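You operate a simulated robot arm through the tools that you are given. There is no shell and no other tool.

The job below is to be done with a simulated two-armed robot. You get a single attempt, and the scene is never put back.

TASK
Pick up the measuring cup with one hand, pass it to the other hand and put it on the lower shelf of the limiter table. Take the blue strap roll on the low shelf of the far work stand and put it away on the packing table top. Lift the wipes box lid open. Any order will do. Set down upright: measuring cup.

The check looks at the end state, three seconds after you hand in, the way a careful person would. Anything else that was tipped, shoved, dropped, spilled or broken makes it a failure. A push-on lid holds only when it is set on centred and level and pressed home; a screw cap is set on level and turned clockwise until tight.

THE ROBOT
Two 6-joint arms with two-finger grippers on one trunk, on a base that moves. Base frame: it is fixed to the floor where the robot stands at the start and does not move with it; the origin is under the middle of the robot, x ahead of it, y to its left, z up. Lengths are in mm, angles in degrees, forces in N, time in s.
The left shoulder is at the start at [61, 143, 900], the right one opposite. With the tool pointing down near the work surface each hand reaches from about 160 to 600 mm from the robot's upright axis, wherever it stands, measured 20 degrees to its own side. Places, roughly: blue strap roll [-6500, -6750, 500]; lower shelf of the limiter table [4100, -1800, 300]; packing table top [3900, -6000, 800]; wipes box lid [-900, -6900, 1000]. Payload 2.45 kg a hand.
The tool frame of a hand sits at the grasp point between the pads (the TCP): z along the fingers, y along the line on which they close. The tips reach 26 mm beyond it. The gripper opens to 96 mm; its body begins 69 mm behind the TCP.
Orientation is that of the tool frame in the base frame, as [roll, pitch, yaw] about the fixed x, y, z axes, in that order (R = Rz(yaw) Ry(pitch) Rx(roll)). With the fingers straight down and closing along the base's y, the tool's x points along the base's -x, its y along +y and its z along -z.

THE INTERFACE
- The arms move only by the tool move_arm. It takes "left_deltas", "right_deltas" or both (then of equal length, played together; a hand with none holds still); each is text: rows parted by semicolons, each of 7 numbers parted by spaces: the shift along the tool's x, y, z in mm, then the turn, a rotation vector about the tool's x, y, z in degrees, then the gripper command, from -1 (fully open) to 1 (shut), values between in proportion. In form: dx dy dz ax ay az jaw; .... A call has 1 to 20 rows; each row shifts and turns the commanded pose from where the row before left it, along the tool's axes as they then stand. Rows are played at 5 a second. More than 50 mm and 8.6 degrees between two rows, or a gripper value outside its range, and nothing of the call is played. A pose out of reach is approached as far as the arm can. The call stops where the force on the tool passes 40 N (or 10 N more than at its start, if that is more) or the arm is blocked; 0.2 s more then pass. The fingers move at their own pace (about 79.9 mm/s each) and stop on an object; they squeeze with about 39 N. The grip force told is the motor's: it shows also when the fingers shut on nothing. Time passes only in rows, and 0.2 s behind the last, so rows that do not move let the fingers close. It gives the time, the measured TCP pose, the force on the tool (base axes), the opening and the grip force at its end, in the units of the frame above (readings bear some noise), with the torque about the TCP (base axes, N m) and any sound that the robot's microphone picked up.
- Cameras (640 x 400 px; columns grow to the right, rows downward): "scene" is now at [127.2, -33, 1520.5]; the picture's right is [-0.57, -0.82, 0.00], its down [-0.61, 0.43, -0.66] and it looks along [0.54, -0.38, -0.75] (base axes); focal length 287 px, centre (320, 200). "left" rides on the left gripper at [81, -3, -98] in its tool frame; the picture's right is [0.04, 1.00, 0.00], its down [-0.73, 0.03, -0.68] and it looks along [-0.68, 0.03, 0.73] (tool axes); focal length 256 px, centre (320, 200). "right" rides on the right gripper at [82, 3, -98] in its tool frame; the picture's right is [-0.04, 1.00, 0.00], its down [-0.73, -0.03, -0.68] and it looks along [-0.68, -0.03, 0.73] (tool axes); focal length 256 px, centre (320, 200). There is no depth. A picture from a camera that has moved, and an enlarged one, comes with that camera's place and axes in the base frame and with its lens. The place of the scene camera against the robot may be out by one fixed shift of up to 25 mm in any direction.
- get_image(camera): a new picture of that camera. No time passes.
- lift_body(by): slides the trunk up (or, below 0, down) by that many mm; the arms and the scene camera ride with it, the base frame stays. It gives what a move gives, with no picture.
- roll_base(legs): drives the robot by 1 to 6 legs, each [ahead, turn to the left] in mm and degrees, along the robot's own axes; the way and the turn of a leg run together, so that a leg with both is an arc; at most 1500 mm and 180 degrees a leg. The arms and the cameras ride along, it lands a little off, and it stops where it bumps. It gives what a move gives.
- aim_head(pan, tilt): turns the head with the scene camera to pan (to the left, within 86 degrees either way) and tilt (down, from -29 to 69), counted from straight ahead of the robot. It gives what a move gives.
- close_up(camera, box): a new picture of the part [left, top, right, bottom] of that camera's present view, enlarged. No time passes.
- sign_off(): hands the job in; it is judged then, once.

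Nothing tells you exact positions but the pictures and the camera data. Unless the task says otherwise, let go and move clear before handing in.

The tools are called after ">>>" as a command line: name --argument value ..., lists and objects as JSON in quotes. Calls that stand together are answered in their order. move_arm: Moves the arms, as the interface text tells. Its arguments: {"type":"object","properties":{"left_deltas":{"type":"string"},"right_deltas":{"type":"string"}},"required":[]} The other tools are called the same way: lift_body (by) moves the trunk up or down; roll_base (legs) drives the base; aim_head (pan, tilt) turns the head that bears the scene camera; get_image (camera) takes a picture; close_up (camera, box) takes an enlarged picture of a part of a camera's view; sign_off () hands the job in.

At the start:

```text
clock: 0.0
left_ee_pos: [576.5, 14.4, 936.2]
left_orientation: [179.9, 0.0, 179.1]
left_ft_force: [-0.8, -0.5, 0.4]
left_torque: [0.0, -0.02, 0.04]
left_width: 96.2
left_grasp_force: 0.0
right_ee_pos: [304.9, -316.7, 1040.0]
right_orientation: [-179.9, 0.0, 179.1]
right_ft_force: [0.9, -0.3, 0.6]
right_torque: [-0.04, 0.0, -0.01]
right_width: 95.9
right_grasp_force: 0.1
trunk travel left (down, up): [-525.0, 65.0]
robot x, y, heading: [1.3, -0.4, 0.0]
head pan, tilt (commanded): [-35.0, 48.5]
```

scene: 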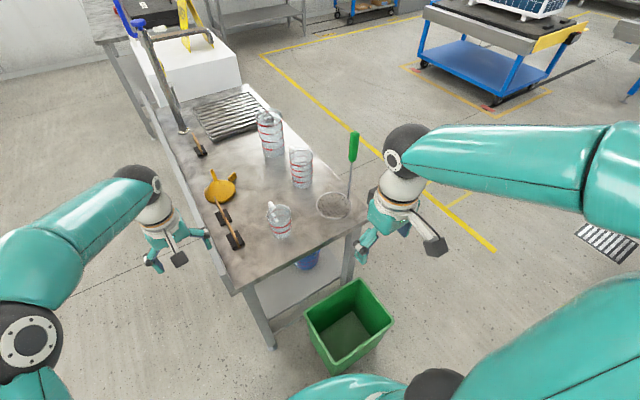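
right: 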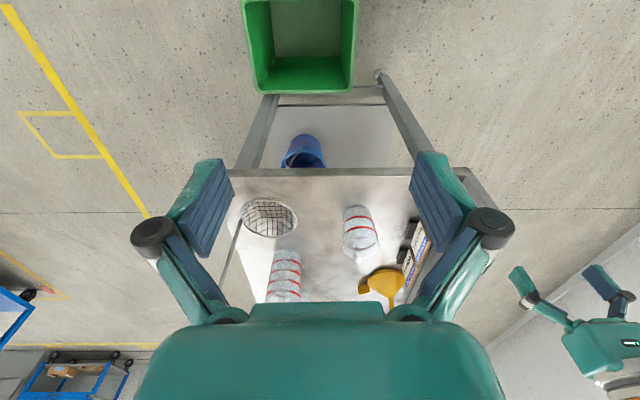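
left: 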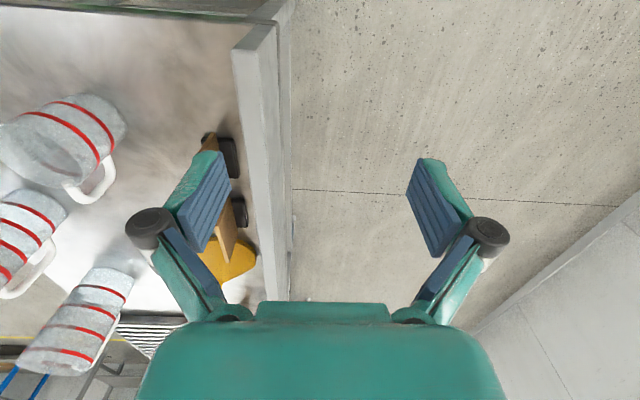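

I see a steel bench ahead with several clear, red-ringed vessels of different sizes, a yellow funnel, brushes and a strainer. First I'll look more closely to tell which one is the measuring cup.

>>> close_up --camera "scene" --box '[180, 80, 380, 260]'

>>> close_up --camera "left" --box '[0, 70, 260, 380]'

>>> close_up --camera "right" --box '[220, 120, 460, 310]'

```text
2.22 times, centred on (280, 170) of scene
camera zoom: at [127.2, -33.0, 1520.5], right [-0.57, -0.82, 0.0], down [-0.61, 0.43, -0.66], along [0.54, -0.38, -0.75], focal length 638 px, centre (409, 267)
```

zoom: 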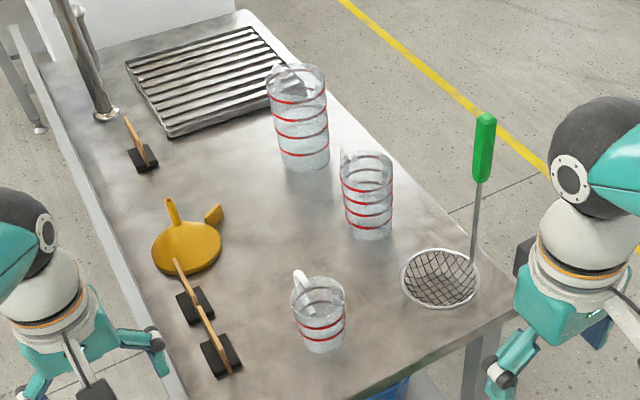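

```text
1.29 times, centred on (130, 225) of left
camera zoom: at [494.8, 11.3, 1036.2], right [-0.02, 1.0, 0.0], down [0.73, 0.02, 0.68], along [0.68, 0.02, -0.73], focal length 330 px, centre (565, 168)
```

zoom: 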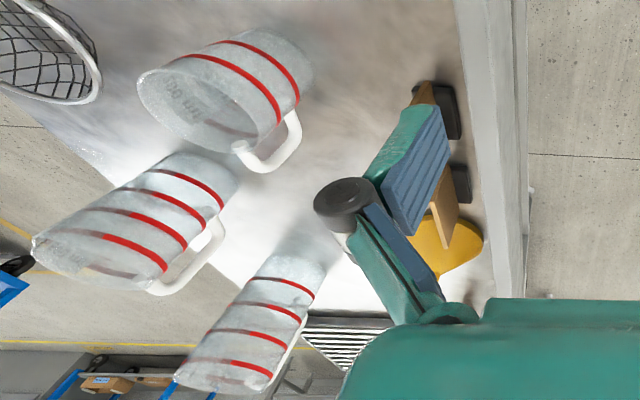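

```text
2.11 times, centred on (340, 215) of right
camera zoom: at [222.0, -313.8, 1136.2], right [0.06, 1.0, 0.0], down [0.73, -0.04, 0.68], along [0.68, -0.04, -0.73], focal length 539 px, centre (278, 168)
```

zoom: 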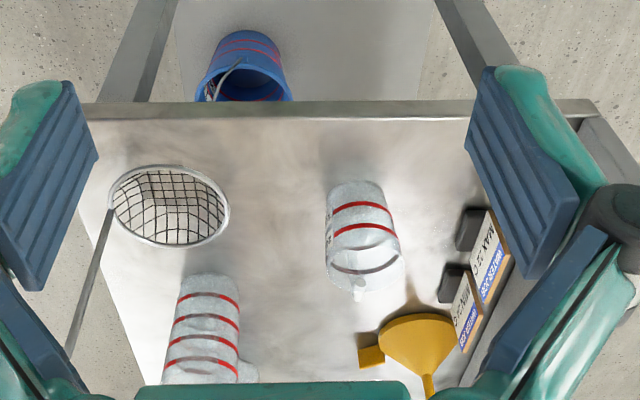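

Three graduated vessels stand on the bench and the smallest has text on it. I'll read the labels and placards before deciding.

>>> close_up --camera "right" --box '[385, 205, 445, 300]'

>>> close_up --camera "right" --box '[330, 195, 400, 265]'

>>> close_up --camera "left" --box '[0, 70, 130, 200]'

>>> close_up --camera "scene" --box '[250, 190, 320, 250]'

>>> close_up --camera "scene" --box '[240, 90, 340, 200]'

```text
4.21 times, centred on (415, 252) of right
camera zoom: at [222.0, -313.8, 1136.2], right [0.06, 1.0, 0.0], down [0.73, -0.04, 0.68], along [0.68, -0.04, -0.73], focal length 1078 px, centre (-80, -21)
```

zoom: 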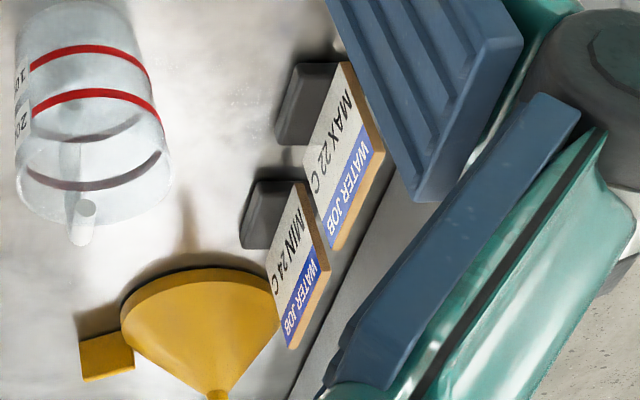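

```text
5.71 times, centred on (365, 230) of right
camera zoom: at [222.0, -313.8, 1136.2], right [0.06, 1.0, 0.0], down [0.73, -0.04, 0.68], along [0.68, -0.04, -0.73], focal length 1463 px, centre (63, 29)
```

zoom: 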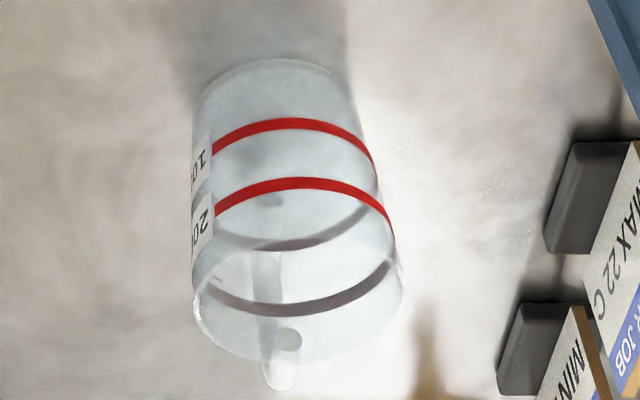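

```text
3.08 times, centred on (65, 135) of left
camera zoom: at [494.8, 11.3, 1036.2], right [-0.02, 1.0, 0.0], down [0.73, 0.02, 0.68], along [0.68, 0.02, -0.73], focal length 788 px, centre (1105, 400)
```

zoom: 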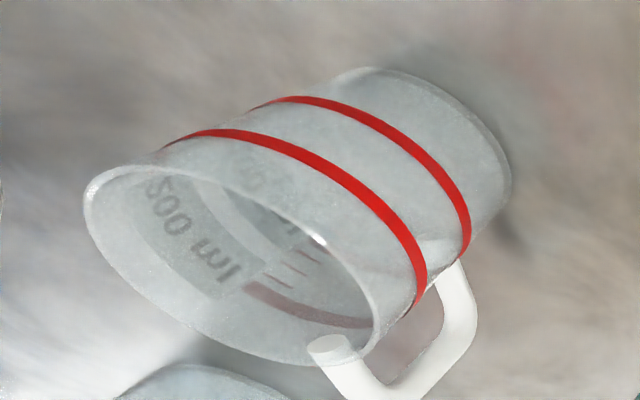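

```text
6.67 times, centred on (285, 220) of scene
camera zoom: at [127.2, -33.0, 1520.5], right [-0.57, -0.82, 0.0], down [-0.61, 0.43, -0.66], along [0.54, -0.38, -0.75], focal length 1914 px, centre (553, 67)
```

zoom: 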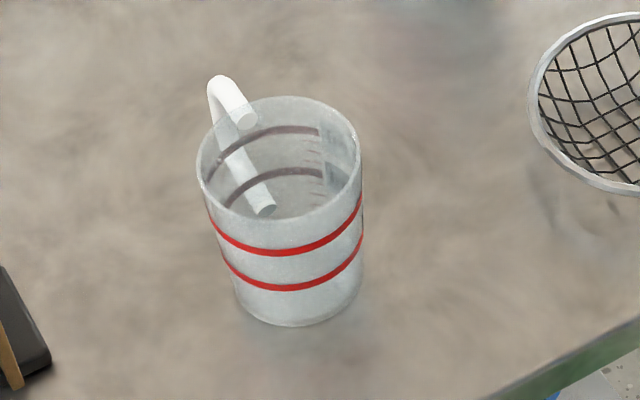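

```text
3.64 times, centred on (290, 145) of scene
camera zoom: at [127.2, -33.0, 1520.5], right [-0.57, -0.82, 0.0], down [-0.61, 0.43, -0.66], along [0.54, -0.38, -0.75], focal length 1044 px, centre (429, 400)
```

zoom: 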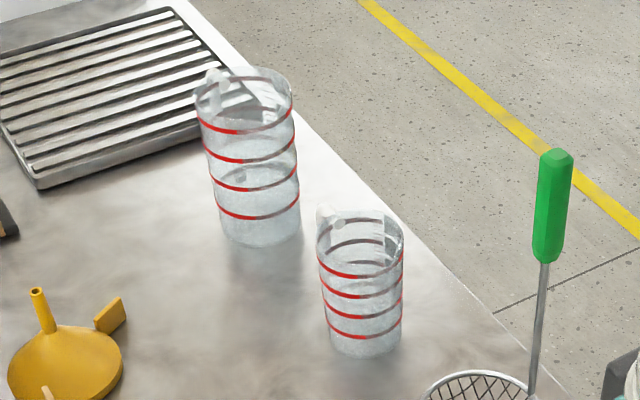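

The smallest vessel (2 rings, 100/200 ml) is the measuring cup. I place it near [637, -257], with its base at z≈742, its rim at z≈830, a diameter of about 72 mm and the handle towards +x. Now I'll survey the surroundings with the head.

>>> aim_head --pan -24 --tilt 12

>>> get_image --camera "scene"

>>> aim_head --pan -80 --tilt 12

>>> get_image --camera "scene"

>>> aim_head --pan 40 --tilt 12

>>> get_image --camera "scene"

```text
clock: 1.0
left_ee_pos: [576.3, 12.7, 938.6]
left_orientation: [-180.0, 0.0, 179.1]
left_ft_force: [-0.9, -0.2, -0.4]
left_torque: [-0.02, -0.02, 0.01]
left_width: 96.0
left_grasp_force: 0.1
right_ee_pos: [304.1, -317.2, 1039.7]
right_orientation: [179.9, 0.0, 179.0]
right_ft_force: [0.5, -0.3, 1.1]
right_torque: [0.03, 0.03, 0.0]
right_width: 95.8
right_grasp_force: 0.0
trunk travel left (down, up): [-525.0, 65.0]
robot x, y, heading: [0.1, 3.5, 0.3]
head pan, tilt (commanded): [-24.0, 12.0]
```

```text
taken
camera scene: at [148.2, -26.1, 1577.0], right [-0.41, -0.91, 0.0], down [-0.19, 0.09, -0.98], along [0.89, -0.4, -0.21], focal length 287 px, centre (320, 200)
```

scene: 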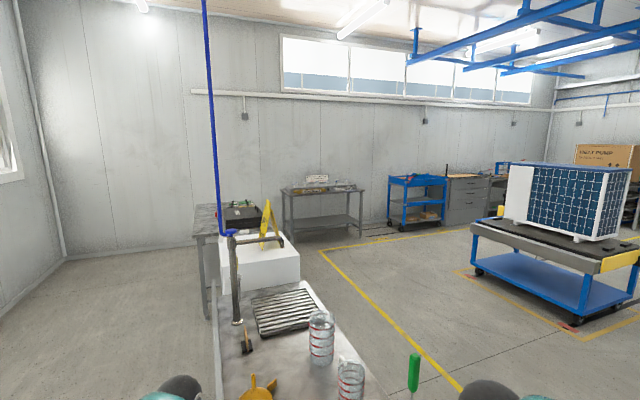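

```text
clock: 2.3
left_ee_pos: [576.7, 13.7, 938.2]
left_orientation: [180.0, 0.0, 179.1]
left_ft_force: [0.6, 0.4, 0.2]
left_torque: [0.02, 0.01, 0.0]
left_width: 95.7
left_grasp_force: 0.0
right_ee_pos: [303.1, -317.3, 1039.0]
right_orientation: [-180.0, 0.0, 179.1]
right_ft_force: [0.4, -0.1, 0.5]
right_torque: [0.01, -0.03, -0.02]
right_width: 96.2
right_grasp_force: 0.1
trunk travel left (down, up): [-525.0, 65.0]
robot x, y, heading: [0.5, 0.2, 0.1]
head pan, tilt (commanded): [-80.0, 12.0]
```

```text
taken
camera scene: at [79.3, -79.9, 1577.1], right [-0.98, -0.17, 0.0], down [-0.04, 0.2, -0.98], along [0.17, -0.96, -0.21], focal length 287 px, centre (320, 200)
```

scene: 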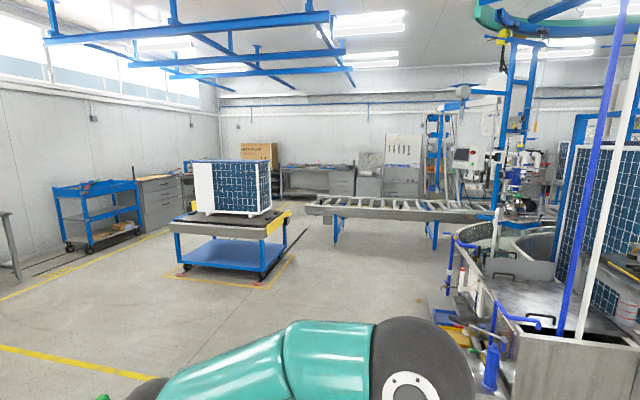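

```text
clock: 4.3
left_ee_pos: [576.6, 13.5, 938.1]
left_orientation: [-180.0, -0.1, 179.1]
left_ft_force: [-0.1, -0.3, -0.5]
left_torque: [-0.02, 0.0, -0.01]
left_width: 95.8
left_grasp_force: 0.1
right_ee_pos: [304.4, -316.3, 1039.3]
right_orientation: [179.9, 0.0, 179.1]
right_ft_force: [0.1, -0.7, -0.1]
right_torque: [-0.01, 0.0, -0.03]
right_width: 95.9
right_grasp_force: 0.1
trunk travel left (down, up): [-525.0, 65.0]
robot x, y, heading: [2.0, 3.4, 0.1]
head pan, tilt (commanded): [40.0, 12.0]
```

```text
taken
camera scene: at [134.5, 71.8, 1577.1], right [0.64, -0.77, 0.0], down [-0.16, -0.13, -0.98], along [0.75, 0.63, -0.21], focal length 287 px, centre (320, 200)
```

scene: 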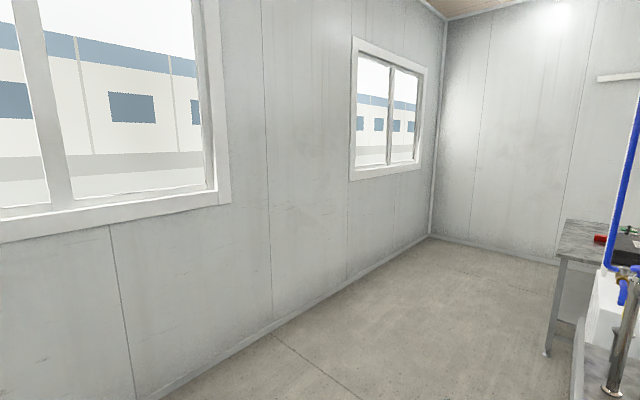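

I've found the limiter table, the grey bench with a shelf in the centre back. I'll zoom on it and the other landmarks.

>>> aim_head --pan -24 --tilt 12

>>> close_up --camera "scene" --box '[260, 160, 480, 260]'

>>> close_up --camera "scene" --box '[180, 180, 380, 400]'

>>> aim_head --pan -70 --tilt 12

>>> close_up --camera "scene" --box '[0, 130, 320, 330]'

>>> close_up --camera "scene" --box '[320, 130, 640, 330]'

```text
clock: 5.6
left_ee_pos: [576.5, 15.0, 938.5]
left_orientation: [-180.0, -0.1, 179.2]
left_ft_force: [0.4, -0.1, 0.0]
left_torque: [-0.02, 0.01, 0.01]
left_width: 95.9
left_grasp_force: 0.1
right_ee_pos: [303.9, -316.9, 1039.7]
right_orientation: [-180.0, -0.1, 179.1]
right_ft_force: [-0.2, -0.3, -0.2]
right_torque: [0.02, 0.01, 0.0]
right_width: 96.1
right_grasp_force: 0.1
trunk travel left (down, up): [-525.0, 65.0]
robot x, y, heading: [1.7, -0.8, -0.0]
head pan, tilt (commanded): [-24.0, 12.0]
```

```text
2.91 times, centred on (370, 210) of scene
camera zoom: at [148.2, -26.0, 1577.1], right [-0.41, -0.91, 0.0], down [-0.19, 0.08, -0.98], along [0.89, -0.4, -0.21], focal length 835 px, centre (174, 171)
```

zoom: 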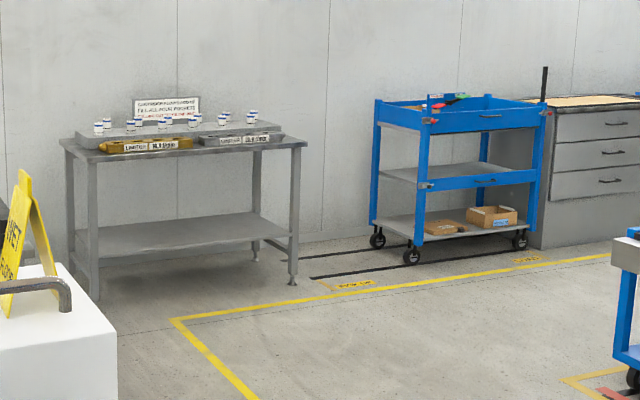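

```text
1.82 times, centred on (280, 290) of scene
camera zoom: at [148.2, -26.0, 1577.1], right [-0.41, -0.91, 0.0], down [-0.19, 0.08, -0.98], along [0.89, -0.4, -0.21], focal length 522 px, centre (393, 36)
```

zoom: 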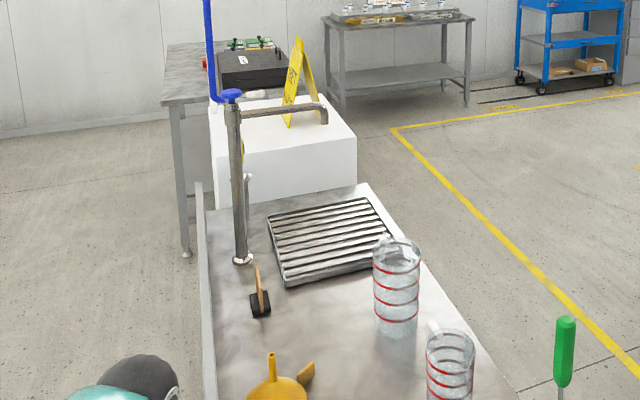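

```text
clock: 6.8
left_ee_pos: [577.5, 12.4, 938.4]
left_orientation: [-180.0, 0.0, 179.1]
left_ft_force: [-1.1, -0.3, 0.0]
left_torque: [0.02, 0.01, 0.03]
left_width: 95.9
left_grasp_force: 0.1
right_ee_pos: [303.5, -316.8, 1040.0]
right_orientation: [180.0, 0.1, 179.1]
right_ft_force: [-0.3, 0.1, 0.3]
right_torque: [0.01, 0.0, -0.02]
right_width: 96.2
right_grasp_force: 0.0
trunk travel left (down, up): [-525.0, 65.0]
robot x, y, heading: [1.6, -1.0, 0.2]
head pan, tilt (commanded): [-70.0, 12.0]
```

```text
2.00 times, centred on (160, 230) of scene
camera zoom: at [95.0, -75.7, 1577.1], right [-0.94, -0.34, 0.0], down [-0.07, 0.2, -0.98], along [0.33, -0.92, -0.21], focal length 574 px, centre (640, 140)
```

zoom: 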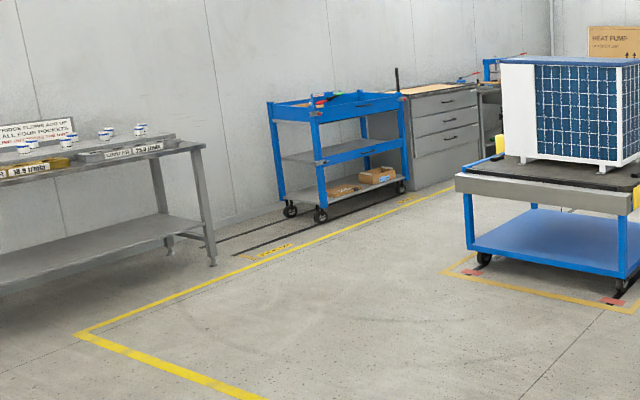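

```text
2.00 times, centred on (480, 230) of scene
camera zoom: at [95.0, -75.7, 1577.1], right [-0.94, -0.34, 0.0], down [-0.07, 0.2, -0.98], along [0.33, -0.92, -0.21], focal length 574 px, centre (0, 140)
```

zoom: 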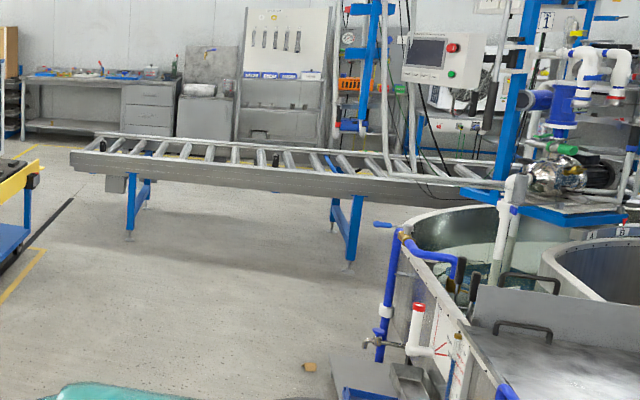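

Before driving closer to the bench I'll check the floor clearance around the green bin.

>>> aim_head --pan -35 --tilt 69

>>> get_image --camera "scene"

>>> aim_head --pan 20 --tilt 69

>>> get_image --camera "scene"

```text
clock: 8.0
left_ee_pos: [577.5, 13.7, 938.1]
left_orientation: [-179.9, 0.0, 179.0]
left_ft_force: [-0.3, -0.6, 0.1]
left_torque: [0.02, 0.0, -0.02]
left_width: 96.0
left_grasp_force: 0.1
right_ee_pos: [303.6, -317.0, 1039.3]
right_orientation: [-180.0, 0.0, 179.1]
right_ft_force: [0.7, -0.2, 0.1]
right_torque: [0.0, -0.04, -0.03]
right_width: 95.9
right_grasp_force: 0.2
trunk travel left (down, up): [-525.0, 65.0]
robot x, y, heading: [4.2, 1.2, -0.1]
head pan, tilt (commanded): [-35.0, 68.8]
```

```text
taken
camera scene: at [108.8, -20.2, 1496.6], right [-0.57, -0.82, 0.0], down [-0.76, 0.54, -0.36], along [0.3, -0.21, -0.93], focal length 287 px, centre (320, 200)
```

scene: 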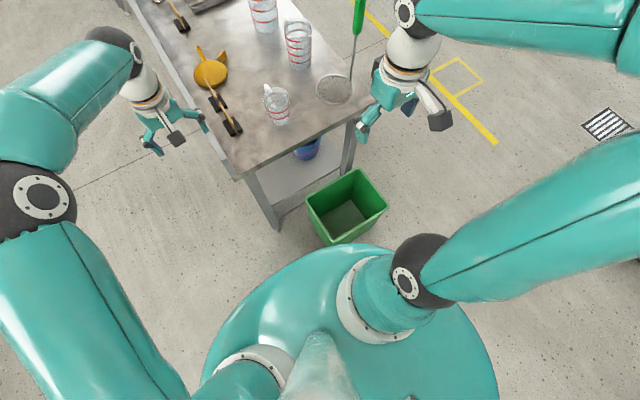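

```text
clock: 9.2
left_ee_pos: [576.6, 14.3, 938.0]
left_orientation: [180.0, 0.0, 179.0]
left_ft_force: [0.5, 0.0, 1.3]
left_torque: [0.0, 0.01, 0.02]
left_width: 96.0
left_grasp_force: 0.2
right_ee_pos: [304.5, -318.3, 1039.4]
right_orientation: [180.0, 0.0, 179.1]
right_ft_force: [0.3, -0.3, 0.0]
right_torque: [-0.03, -0.05, -0.01]
right_width: 95.8
right_grasp_force: 0.1
trunk travel left (down, up): [-525.0, 65.0]
robot x, y, heading: [0.3, 0.2, 0.2]
head pan, tilt (commanded): [20.0, 68.8]
```

```text
taken
camera scene: at [115.6, 31.0, 1496.5], right [0.34, -0.94, 0.0], down [-0.88, -0.32, -0.36], along [0.34, 0.12, -0.93], focal length 287 px, centre (320, 200)
```

scene: 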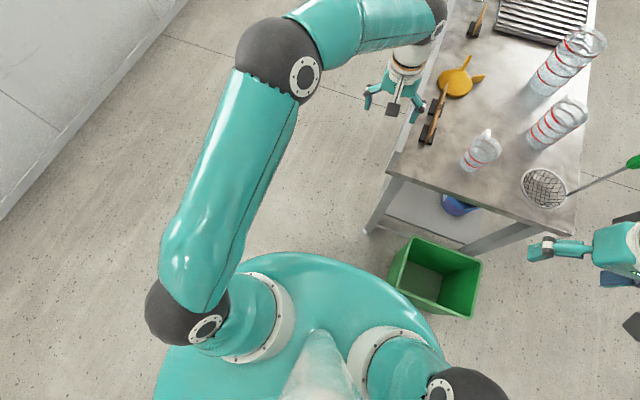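

The bin stands close to the base's right front. I'll tilt the right hand so its camera looks back at the base footprint before I move.

>>> move_arm --right_deltas "0 0 0 0 8 0 -1; 0 0 0 0 8 0 -1; 0 0 0 0 8 0 -1; 0 0 0 0 8 0 -1"

>>> get_image --camera "right"

```text
clock: 10.2
left_ee_pos: [577.3, 13.2, 937.3]
left_orientation: [180.0, 0.0, 179.2]
left_ft_force: [-0.2, 0.0, -0.1]
left_torque: [-0.03, 0.02, -0.03]
left_width: 96.2
left_grasp_force: 0.1
right_ee_pos: [304.6, -316.6, 1039.1]
right_orientation: [-179.9, -32.2, 178.9]
right_ft_force: [0.3, -0.4, 0.3]
right_torque: [0.02, 0.03, 0.0]
right_width: 96.3
right_grasp_force: 0.1
trunk travel left (down, up): [-525.0, 65.0]
robot x, y, heading: [-0.7, -0.7, -0.1]
head pan, tilt (commanded): [20.0, 68.8]
```

```text
taken
camera right: at [287.5, -314.9, 1164.8], right [0.05, 1.0, -0.02], down [0.98, -0.05, 0.18], along [0.18, -0.03, -0.98], focal length 256 px, centre (320, 200)
```

right: 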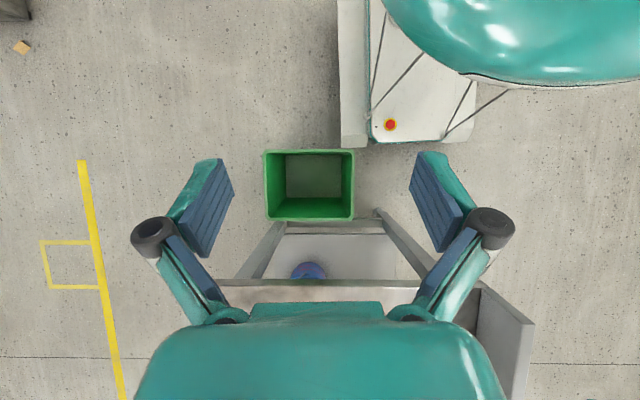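

The base front-right corner is only a few mm from the bin, so I must back off before turning. I'll tilt the camera further to check the floor behind the robot.

>>> move_arm --right_deltas "0 0 0 0 8 0 -1; 0 0 0 0 8 0 -1; 0 0 0 0 8 0 -1"

>>> get_image --camera "right"

>>> aim_head --pan 86 --tilt 35

>>> get_image --camera "scene"

>>> aim_head --pan -86 --tilt 35

>>> get_image --camera "scene"

```text
clock: 11.1
left_ee_pos: [576.3, 13.5, 937.0]
left_orientation: [-179.9, 0.0, 179.1]
left_ft_force: [-0.3, -0.7, -0.2]
left_torque: [0.0, 0.01, 0.01]
left_width: 96.0
left_grasp_force: 0.0
right_ee_pos: [305.3, -317.7, 1038.2]
right_orientation: [-180.0, -56.2, 179.1]
right_ft_force: [0.3, 0.6, -1.1]
right_torque: [0.03, 0.05, 0.01]
right_width: 96.0
right_grasp_force: 0.1
trunk travel left (down, up): [-525.0, 65.0]
robot x, y, heading: [0.3, -0.4, 0.0]
head pan, tilt (commanded): [20.0, 68.8]
```

```text
taken
camera right: at [340.9, -315.9, 1160.7], right [0.04, 1.0, -0.03], down [0.97, -0.04, -0.23], along [-0.23, -0.02, -0.97], focal length 256 px, centre (320, 200)
```

right: 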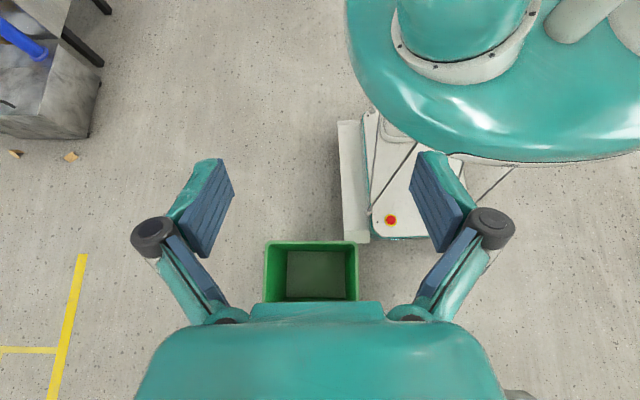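

```text
clock: 12.4
left_ee_pos: [578.1, 15.2, 937.6]
left_orientation: [180.0, 0.0, 179.2]
left_ft_force: [0.4, -0.2, 0.3]
left_torque: [-0.02, -0.03, 0.02]
left_width: 96.0
left_grasp_force: 0.0
right_ee_pos: [304.6, -315.8, 1038.6]
right_orientation: [180.0, -56.0, 179.1]
right_ft_force: [0.7, -0.1, 0.5]
right_torque: [0.03, 0.0, 0.02]
right_width: 96.0
right_grasp_force: 0.1
trunk travel left (down, up): [-525.0, 65.0]
robot x, y, heading: [-5.9, 0.4, 0.1]
head pan, tilt (commanded): [85.9, 35.0]
```

```text
taken
camera scene: at [69.6, 99.8, 1540.2], right [1.0, -0.07, 0.0], down [-0.04, -0.57, -0.82], along [0.06, 0.82, -0.57], focal length 287 px, centre (320, 200)
```

scene: 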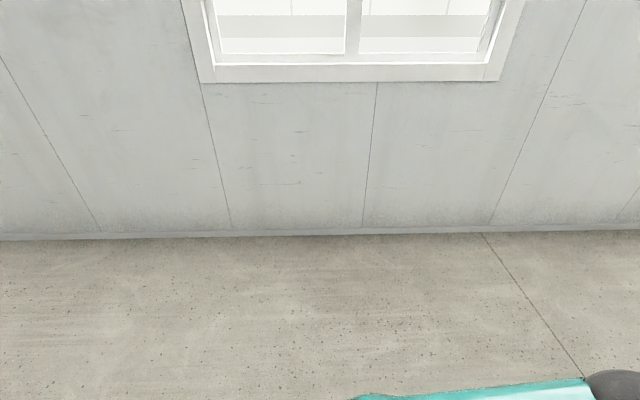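

```text
clock: 15.0
left_ee_pos: [576.6, 13.8, 938.5]
left_orientation: [179.9, 0.0, 179.1]
left_ft_force: [-0.5, 0.0, -0.5]
left_torque: [-0.05, 0.01, 0.03]
left_width: 95.9
left_grasp_force: 0.1
right_ee_pos: [304.8, -316.8, 1039.7]
right_orientation: [-180.0, -56.0, 179.1]
right_ft_force: [0.2, 0.4, 0.4]
right_torque: [0.01, 0.01, -0.03]
right_width: 96.0
right_grasp_force: 0.1
trunk travel left (down, up): [-525.0, 65.0]
robot x, y, heading: [-0.4, 3.0, 0.1]
head pan, tilt (commanded): [-85.9, 35.0]
```

```text
taken
camera scene: at [69.5, -75.9, 1540.2], right [-1.0, -0.07, 0.0], down [-0.04, 0.57, -0.82], along [0.06, -0.82, -0.57], focal length 287 px, centre (320, 200)
```

scene: 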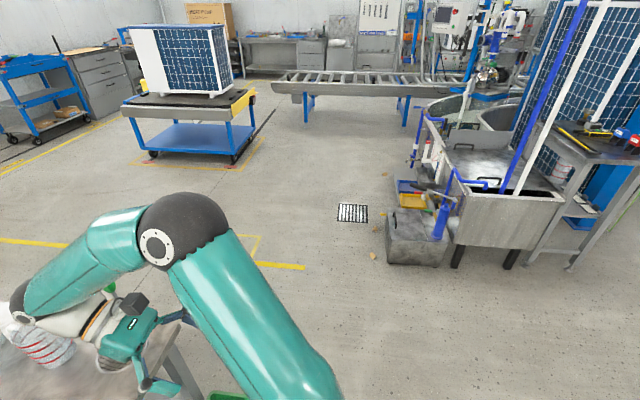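

The floor behind and beside the robot is clear. I'll straighten the right hand, back off 200 mm, then swing in to the left of the bin to about (190, 120).

>>> move_arm --right_deltas "0 0 0 0 -8 0 -1; 0 0 0 0 -8 0 -1; 0 0 0 0 -8 0 -1; 0 0 0 0 -8 0 -1; 0 0 0 0 -8 0 -1; 0 0 0 0 -8 0 -1; 0 0 0 0 -8 0 -1"

>>> roll_base --legs '[[-200, 0], [0, 17]]'

```text
clock: 16.6
left_ee_pos: [576.7, 14.0, 937.8]
left_orientation: [180.0, 0.0, 179.1]
left_ft_force: [-0.1, -0.5, 0.7]
left_torque: [0.01, -0.01, 0.0]
left_width: 95.8
left_grasp_force: 0.0
right_ee_pos: [303.1, -316.1, 1039.5]
right_orientation: [-180.0, 0.1, 179.0]
right_ft_force: [0.0, -0.9, -0.7]
right_torque: [0.0, -0.01, -0.01]
right_width: 96.2
right_grasp_force: 0.0
trunk travel left (down, up): [-525.0, 65.0]
robot x, y, heading: [0.3, 2.4, -0.1]
head pan, tilt (commanded): [-85.9, 35.0]
```

```text
clock: 19.3
left_ee_pos: [343.1, 181.4, 937.5]
left_orientation: [-179.9, 0.0, -163.9]
left_ft_force: [0.6, 0.1, -0.5]
left_torque: [-0.02, -0.01, -0.03]
left_width: 96.0
left_grasp_force: 0.0
right_ee_pos: [179.6, -214.0, 1038.5]
right_orientation: [180.0, 0.1, -163.9]
right_ft_force: [0.5, -0.4, 0.8]
right_torque: [0.02, -0.01, 0.02]
right_width: 96.1
right_grasp_force: 0.2
trunk travel left (down, up): [-525.0, 65.0]
robot x, y, heading: [-202.3, -9.8, 17.0]
head pan, tilt (commanded): [-85.9, 35.0]
```

The base is where I wanted it, at heading 17°. Next I drive forward 410 mm and turn back to heading 0.

>>> roll_base --legs '[[410, 0], [0, -17]]'

>>> aim_head --pan -35 --tilt 60

>>> get_image --camera "scene"

>>> get_image --camera "right"

>>> get_image --camera "left"

```text
clock: 22.9
left_ee_pos: [774.1, 134.6, 938.6]
left_orientation: [-179.9, 0.1, 179.2]
left_ft_force: [0.0, -0.2, 0.1]
left_torque: [-0.02, 0.0, 0.02]
left_width: 95.9
left_grasp_force: 0.1
right_ee_pos: [501.6, -196.7, 1039.7]
right_orientation: [180.0, 0.0, 179.2]
right_ft_force: [-0.2, 0.5, 0.1]
right_torque: [-0.02, -0.03, 0.03]
right_width: 96.3
right_grasp_force: 0.1
trunk travel left (down, up): [-525.0, 65.0]
robot x, y, heading: [196.9, 126.8, 0.2]
head pan, tilt (commanded): [-85.9, 35.0]
```

```text
clock: 24.1
left_ee_pos: [774.7, 135.0, 938.7]
left_orientation: [-179.9, -0.1, 179.2]
left_ft_force: [-0.5, -0.3, 0.3]
left_torque: [-0.03, 0.03, -0.02]
left_width: 96.0
left_grasp_force: 0.1
right_ee_pos: [502.3, -197.6, 1041.7]
right_orientation: [-179.9, 0.0, 179.2]
right_ft_force: [-0.3, 0.4, -0.2]
right_torque: [-0.01, 0.0, 0.01]
right_width: 96.0
right_grasp_force: 0.1
trunk travel left (down, up): [-525.0, 65.0]
robot x, y, heading: [195.2, 121.5, -0.2]
head pan, tilt (commanded): [-35.0, 60.0]
```

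```text
taken
camera scene: at [315.0, 93.4, 1505.9], right [-0.58, -0.82, 0.0], down [-0.71, 0.5, -0.5], along [0.41, -0.29, -0.87], focal length 287 px, centre (320, 200)
```

scene: 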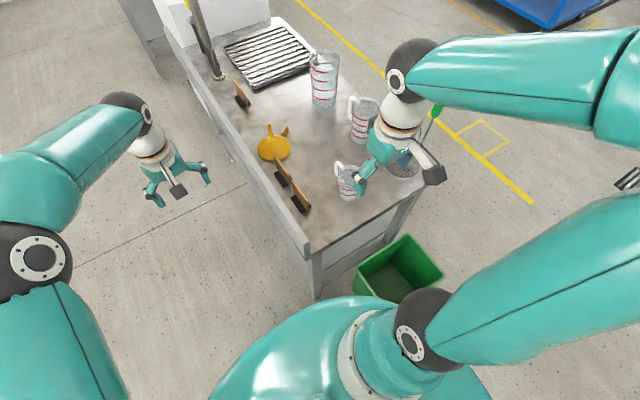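

```text
taken
camera right: at [420.4, -193.3, 1137.7], right [0.05, 1.0, 0.0], down [0.73, -0.04, 0.68], along [0.68, -0.04, -0.73], focal length 256 px, centre (320, 200)
```

right: 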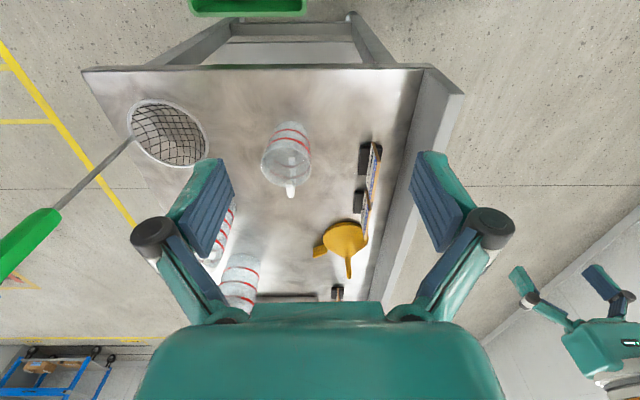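

```text
taken
camera left: at [692.2, 132.2, 1037.7], right [-0.03, 1.0, 0.0], down [0.73, 0.02, 0.68], along [0.68, 0.02, -0.73], focal length 256 px, centre (320, 200)
```

left: 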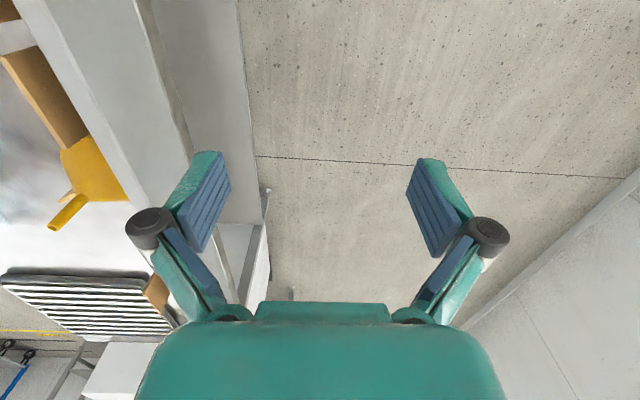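

The robot now stands clear of the bin at about (196, 124). I'll refine the cup position from the right wrist camera.

>>> close_up --camera "right" --box '[240, 110, 340, 210]'

>>> close_up --camera "scene" --box '[310, 140, 450, 220]'

```text
4.00 times, centred on (290, 160) of right
camera zoom: at [420.4, -193.3, 1137.7], right [0.05, 1.0, 0.0], down [0.73, -0.04, 0.68], along [0.68, -0.04, -0.73], focal length 1024 px, centre (440, 360)
```

zoom: 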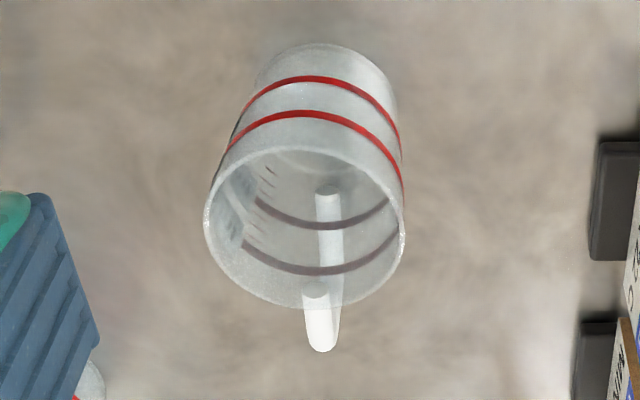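

```text
4.57 times, centred on (380, 180) of scene
camera zoom: at [315.0, 93.4, 1505.9], right [-0.58, -0.82, 0.0], down [-0.71, 0.5, -0.5], along [0.41, -0.29, -0.87], focal length 1313 px, centre (46, 291)
```

zoom: 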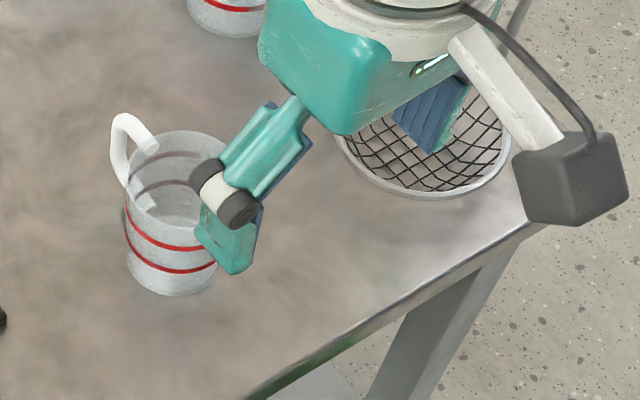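

The cup is confirmed at (638, -256), rim z≈830, 74 mm at the rim and 62 mm at the base. The right hand goes above it and turns -25° so its camera leans to the outside.

>>> move_arm --right_deltas "-34.2 -14.8 0 0 0 0 -1; -34.2 -14.8 0 0 0 0 -1; -34.2 -14.8 32 0 0 0 -1; -34.2 -14.8 32 0 0 0 -1; 0 0 30 0 0 -8.3 -1; 0 0 20 0 0 -8.3 -1; 0 0 0 0 0 -8.3 -1; 0 0 0 0 0 0 -1"

>>> get_image --camera "right"

>>> get_image --camera "scene"

```text
clock: 25.9
left_ee_pos: [774.5, 134.8, 938.6]
left_orientation: [-179.9, -0.1, 179.2]
left_ft_force: [0.1, 0.2, 0.1]
left_torque: [0.02, 0.03, 0.02]
left_width: 96.1
left_grasp_force: 0.1
right_ee_pos: [639.5, -256.8, 925.8]
right_orientation: [180.0, -0.1, -155.8]
right_ft_force: [-0.4, 0.2, 0.5]
right_torque: [-0.02, 0.01, 0.01]
right_width: 96.0
right_grasp_force: 0.0
trunk travel left (down, up): [-525.0, 65.0]
robot x, y, heading: [194.0, 119.1, -0.1]
head pan, tilt (commanded): [-35.0, 60.0]
```

```text
taken
camera right: at [563.1, -289.1, 1022.7], right [-0.37, 0.93, 0.0], down [0.68, 0.27, 0.68], along [0.63, 0.25, -0.73], focal length 256 px, centre (320, 200)
```

right: 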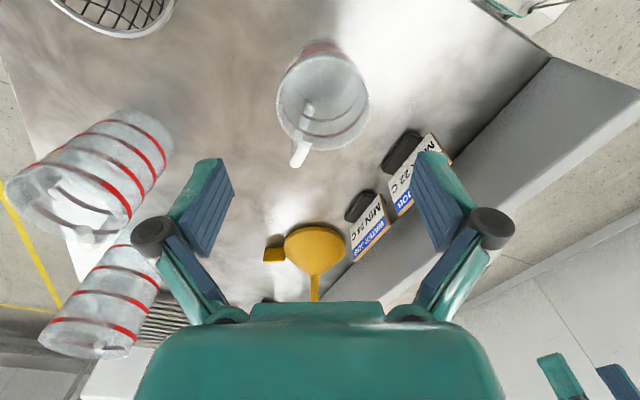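

```text
taken
camera scene: at [315.6, 93.3, 1505.8], right [-0.58, -0.82, 0.0], down [-0.71, 0.5, -0.5], along [0.41, -0.29, -0.87], focal length 287 px, centre (320, 200)
```

scene: 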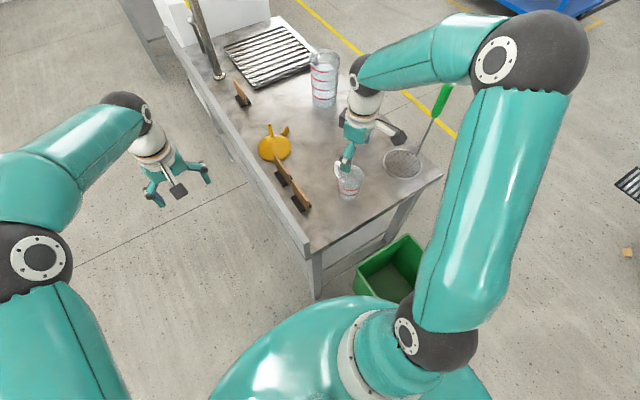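

The hand appears to be over the cup. I'll verify the alignment with a zoomed wrist view.

>>> close_up --camera "right" --box '[260, 30, 390, 180]'

```text
2.67 times, centred on (325, 105) of right
camera zoom: at [563.1, -289.1, 1022.7], right [-0.37, 0.93, 0.0], down [0.68, 0.27, 0.68], along [0.63, 0.25, -0.73], focal length 683 px, centre (307, 453)
```

zoom: 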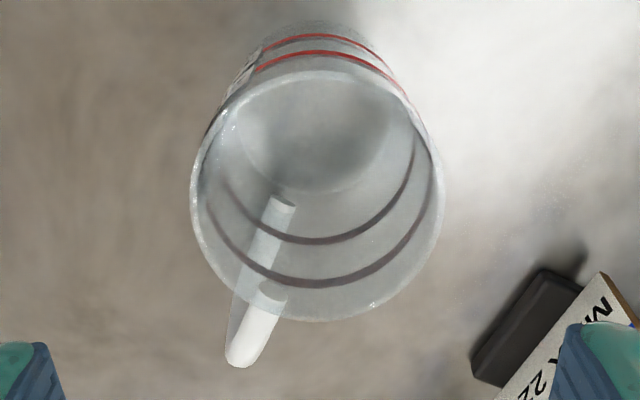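

The alignment is within about 3 mm. I'll shift 2.5 mm, descend so the pads take only the top ~35 mm of the cup, and close.

>>> move_arm --right_deltas "0 2.5 25 0 0 0 -1; 0 0 27 0 0 0 -1; 0 0 27 0 0 0 -1; 0 0 27 0 0 0 -1; 0 0 0 0 0 0 -1"

>>> get_image --camera "right"

>>> close_up --camera "scene" --box '[310, 100, 450, 220]'

```text
clock: 27.1
left_ee_pos: [773.9, 134.9, 940.6]
left_orientation: [180.0, -0.1, 179.2]
left_ft_force: [-0.1, 0.1, 0.1]
left_torque: [0.02, 0.06, 0.04]
left_width: 96.0
left_grasp_force: 0.1
right_ee_pos: [636.6, -254.0, 820.9]
right_orientation: [-179.9, 0.0, -155.9]
right_ft_force: [0.0, -0.5, -1.0]
right_torque: [0.02, -0.02, 0.05]
right_width: 96.0
right_grasp_force: 0.1
trunk travel left (down, up): [-525.0, 65.0]
robot x, y, heading: [198.2, 118.6, -0.1]
head pan, tilt (commanded): [-35.0, 60.0]
```

```text
taken
camera right: at [560.6, -286.6, 917.8], right [-0.37, 0.93, 0.0], down [0.68, 0.27, 0.68], along [0.63, 0.25, -0.73], focal length 256 px, centre (320, 200)
```

right: 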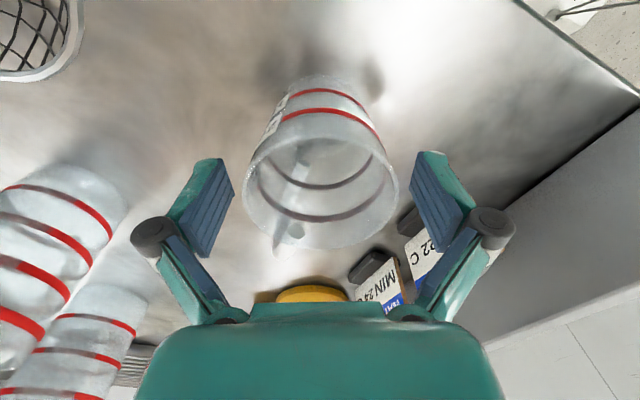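

```text
3.33 times, centred on (380, 160) of scene
camera zoom: at [315.0, 93.5, 1505.9], right [-0.58, -0.82, 0.0], down [-0.71, 0.5, -0.5], along [0.41, -0.29, -0.87], focal length 957 px, centre (120, 333)
```

zoom: 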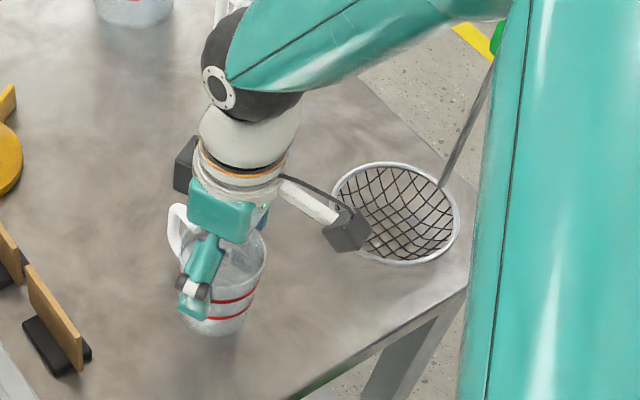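

The cup sits centred between the pads. I'll close on it.

>>> move_arm --right_deltas "0 0 0 0 0 0 1; 0 0 0 0 0 0 1; 0 0 0 0 0 0 1; 0 0 0 0 0 0 1"

>>> get_image --camera "right"

```text
clock: 28.1
left_ee_pos: [773.8, 134.5, 939.3]
left_orientation: [-180.0, 0.0, 179.2]
left_ft_force: [-0.5, -0.3, 0.4]
left_torque: [-0.03, -0.04, 0.0]
left_width: 95.7
left_grasp_force: 0.0
right_ee_pos: [636.7, -254.0, 820.6]
right_orientation: [-180.0, -0.1, -155.9]
right_ft_force: [0.4, -1.0, 0.6]
right_torque: [0.01, 0.02, -0.02]
right_width: 66.4
right_grasp_force: 39.6
trunk travel left (down, up): [-525.0, 65.0]
robot x, y, heading: [199.2, 117.3, -0.2]
head pan, tilt (commanded): [-35.0, 60.0]
```

```text
taken
camera right: at [560.9, -286.6, 918.0], right [-0.37, 0.93, 0.0], down [0.68, 0.27, 0.68], along [0.63, 0.25, -0.73], focal length 256 px, centre (320, 200)
```

right: 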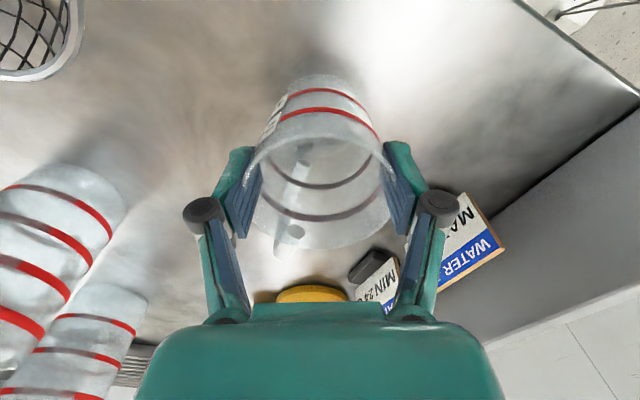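

It's gripped at 66 mm width and 39.6 N. I'll lift straight up and check that it holds.

>>> move_arm --right_deltas "0 0 -15 0 0 0 1; 0 0 -25 0 0 0 1; 0 0 -30 0 0 0 1; 0 0 -30 0 0 0 1; 0 0 -30 0 0 0 1; 0 0 -30 0 0 0 1; 0 0 0 0 0 0 1"

>>> get_image --camera "right"

>>> get_image --camera "scene"

```text
clock: 29.7
left_ee_pos: [774.2, 134.7, 939.3]
left_orientation: [-180.0, -0.1, 179.1]
left_ft_force: [0.2, 0.1, 0.9]
left_torque: [0.01, 0.0, -0.01]
left_width: 96.1
left_grasp_force: 0.1
right_ee_pos: [636.5, -255.8, 980.3]
right_orientation: [180.0, 0.0, -155.9]
right_ft_force: [-0.2, 0.6, 0.4]
right_torque: [0.0, 0.01, 0.0]
right_width: 65.9
right_grasp_force: 38.8
trunk travel left (down, up): [-525.0, 65.0]
robot x, y, heading: [197.3, 121.2, -0.4]
head pan, tilt (commanded): [-35.0, 60.0]
```

```text
taken
camera right: at [561.2, -286.7, 1077.7], right [-0.37, 0.93, 0.0], down [0.68, 0.27, 0.68], along [0.63, 0.25, -0.73], focal length 256 px, centre (320, 200)
```

right: 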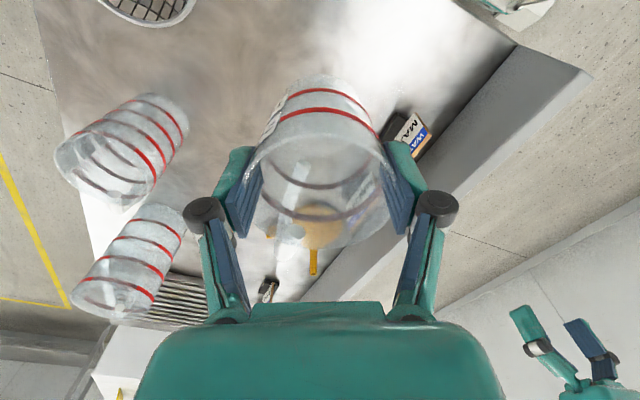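

```text
taken
camera scene: at [315.7, 93.2, 1505.8], right [-0.58, -0.82, 0.0], down [-0.71, 0.5, -0.5], along [0.41, -0.29, -0.87], focal length 287 px, centre (320, 200)
```

scene: 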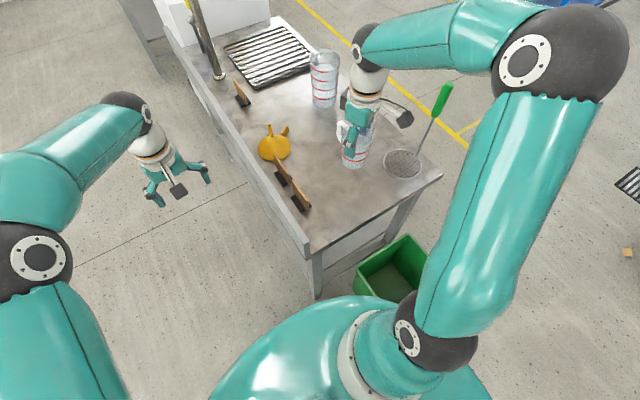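

The cup is held securely. For placing on a low shelf I want the left hand horizontal with its camera on top, so I'll test whether the left wrist can turn 180° about its tool axis.

>>> move_arm --left_deltas "0 0 0 0 0 8.5 -1; 0 0 0 0 0 8.5 -1; 0 0 0 0 0 8.5 -1; 0 0 0 0 0 8.5 -1; 0 0 0 0 0 8.5 -1; 0 0 0 0 0 8.5 -1; 0 0 0 0 0 8.5 -1; 0 0 0 0 0 8.5 -1; 0 0 0 0 0 8.5 -1; 0 0 0 0 0 8.5 -1; 0 0 0 0 0 0 -1"

>>> get_image --camera "scene"

```text
clock: 32.1
left_ee_pos: [774.2, 134.5, 938.4]
left_orientation: [-180.0, 0.0, 94.0]
left_ft_force: [-0.3, -0.3, 0.1]
left_torque: [0.02, -0.01, 0.02]
left_width: 96.0
left_grasp_force: 0.0
right_ee_pos: [635.8, -253.9, 979.5]
right_orientation: [-179.9, 0.1, -155.9]
right_ft_force: [0.4, -0.6, -0.9]
right_torque: [0.03, -0.03, 0.0]
right_width: 65.7
right_grasp_force: 39.1
trunk travel left (down, up): [-525.0, 65.0]
robot x, y, heading: [194.6, 118.4, -0.2]
head pan, tilt (commanded): [-35.0, 60.0]
```

```text
taken
camera scene: at [315.3, 93.3, 1505.9], right [-0.58, -0.82, 0.0], down [-0.71, 0.5, -0.5], along [0.41, -0.29, -0.87], focal length 287 px, centre (320, 200)
```

scene: 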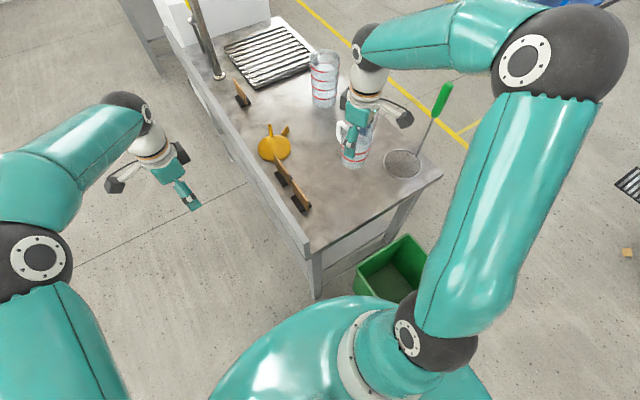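

The wrist turns freely. I'll finish the flip so the camera is on the far side, then pitch the fingers forward.

>>> move_arm --left_deltas "0 0 0 0 0 8.5 -1; 0 0 0 0 0 8.5 -1; 0 0 0 0 0 8.5 -1; 0 0 0 0 0 8.5 -1; 0 0 0 0 0 8.5 -1; 0 0 0 0 0 8.5 -1; 0 0 0 0 0 8.5 -1; 0 0 0 0 0 8.5 -1; 0 0 0 0 0 8.5 -1; 0 0 0 0 0 8.5 -1; 0 0 0 0 0 8.5 -1; 0 0 0 0 0 0 -1"

```text
clock: 34.7
left_ee_pos: [774.2, 135.7, 939.9]
left_orientation: [180.0, 0.0, 0.6]
left_ft_force: [-0.3, 0.4, -0.2]
left_torque: [0.0, -0.03, 0.0]
left_width: 96.1
left_grasp_force: 0.1
right_ee_pos: [637.0, -254.8, 980.1]
right_orientation: [180.0, -0.1, -155.9]
right_ft_force: [-0.8, -1.5, -0.5]
right_torque: [0.0, 0.03, 0.01]
right_width: 65.8
right_grasp_force: 38.9
trunk travel left (down, up): [-525.0, 65.0]
robot x, y, heading: [197.2, 117.2, -0.1]
head pan, tilt (commanded): [-35.0, 60.0]
```

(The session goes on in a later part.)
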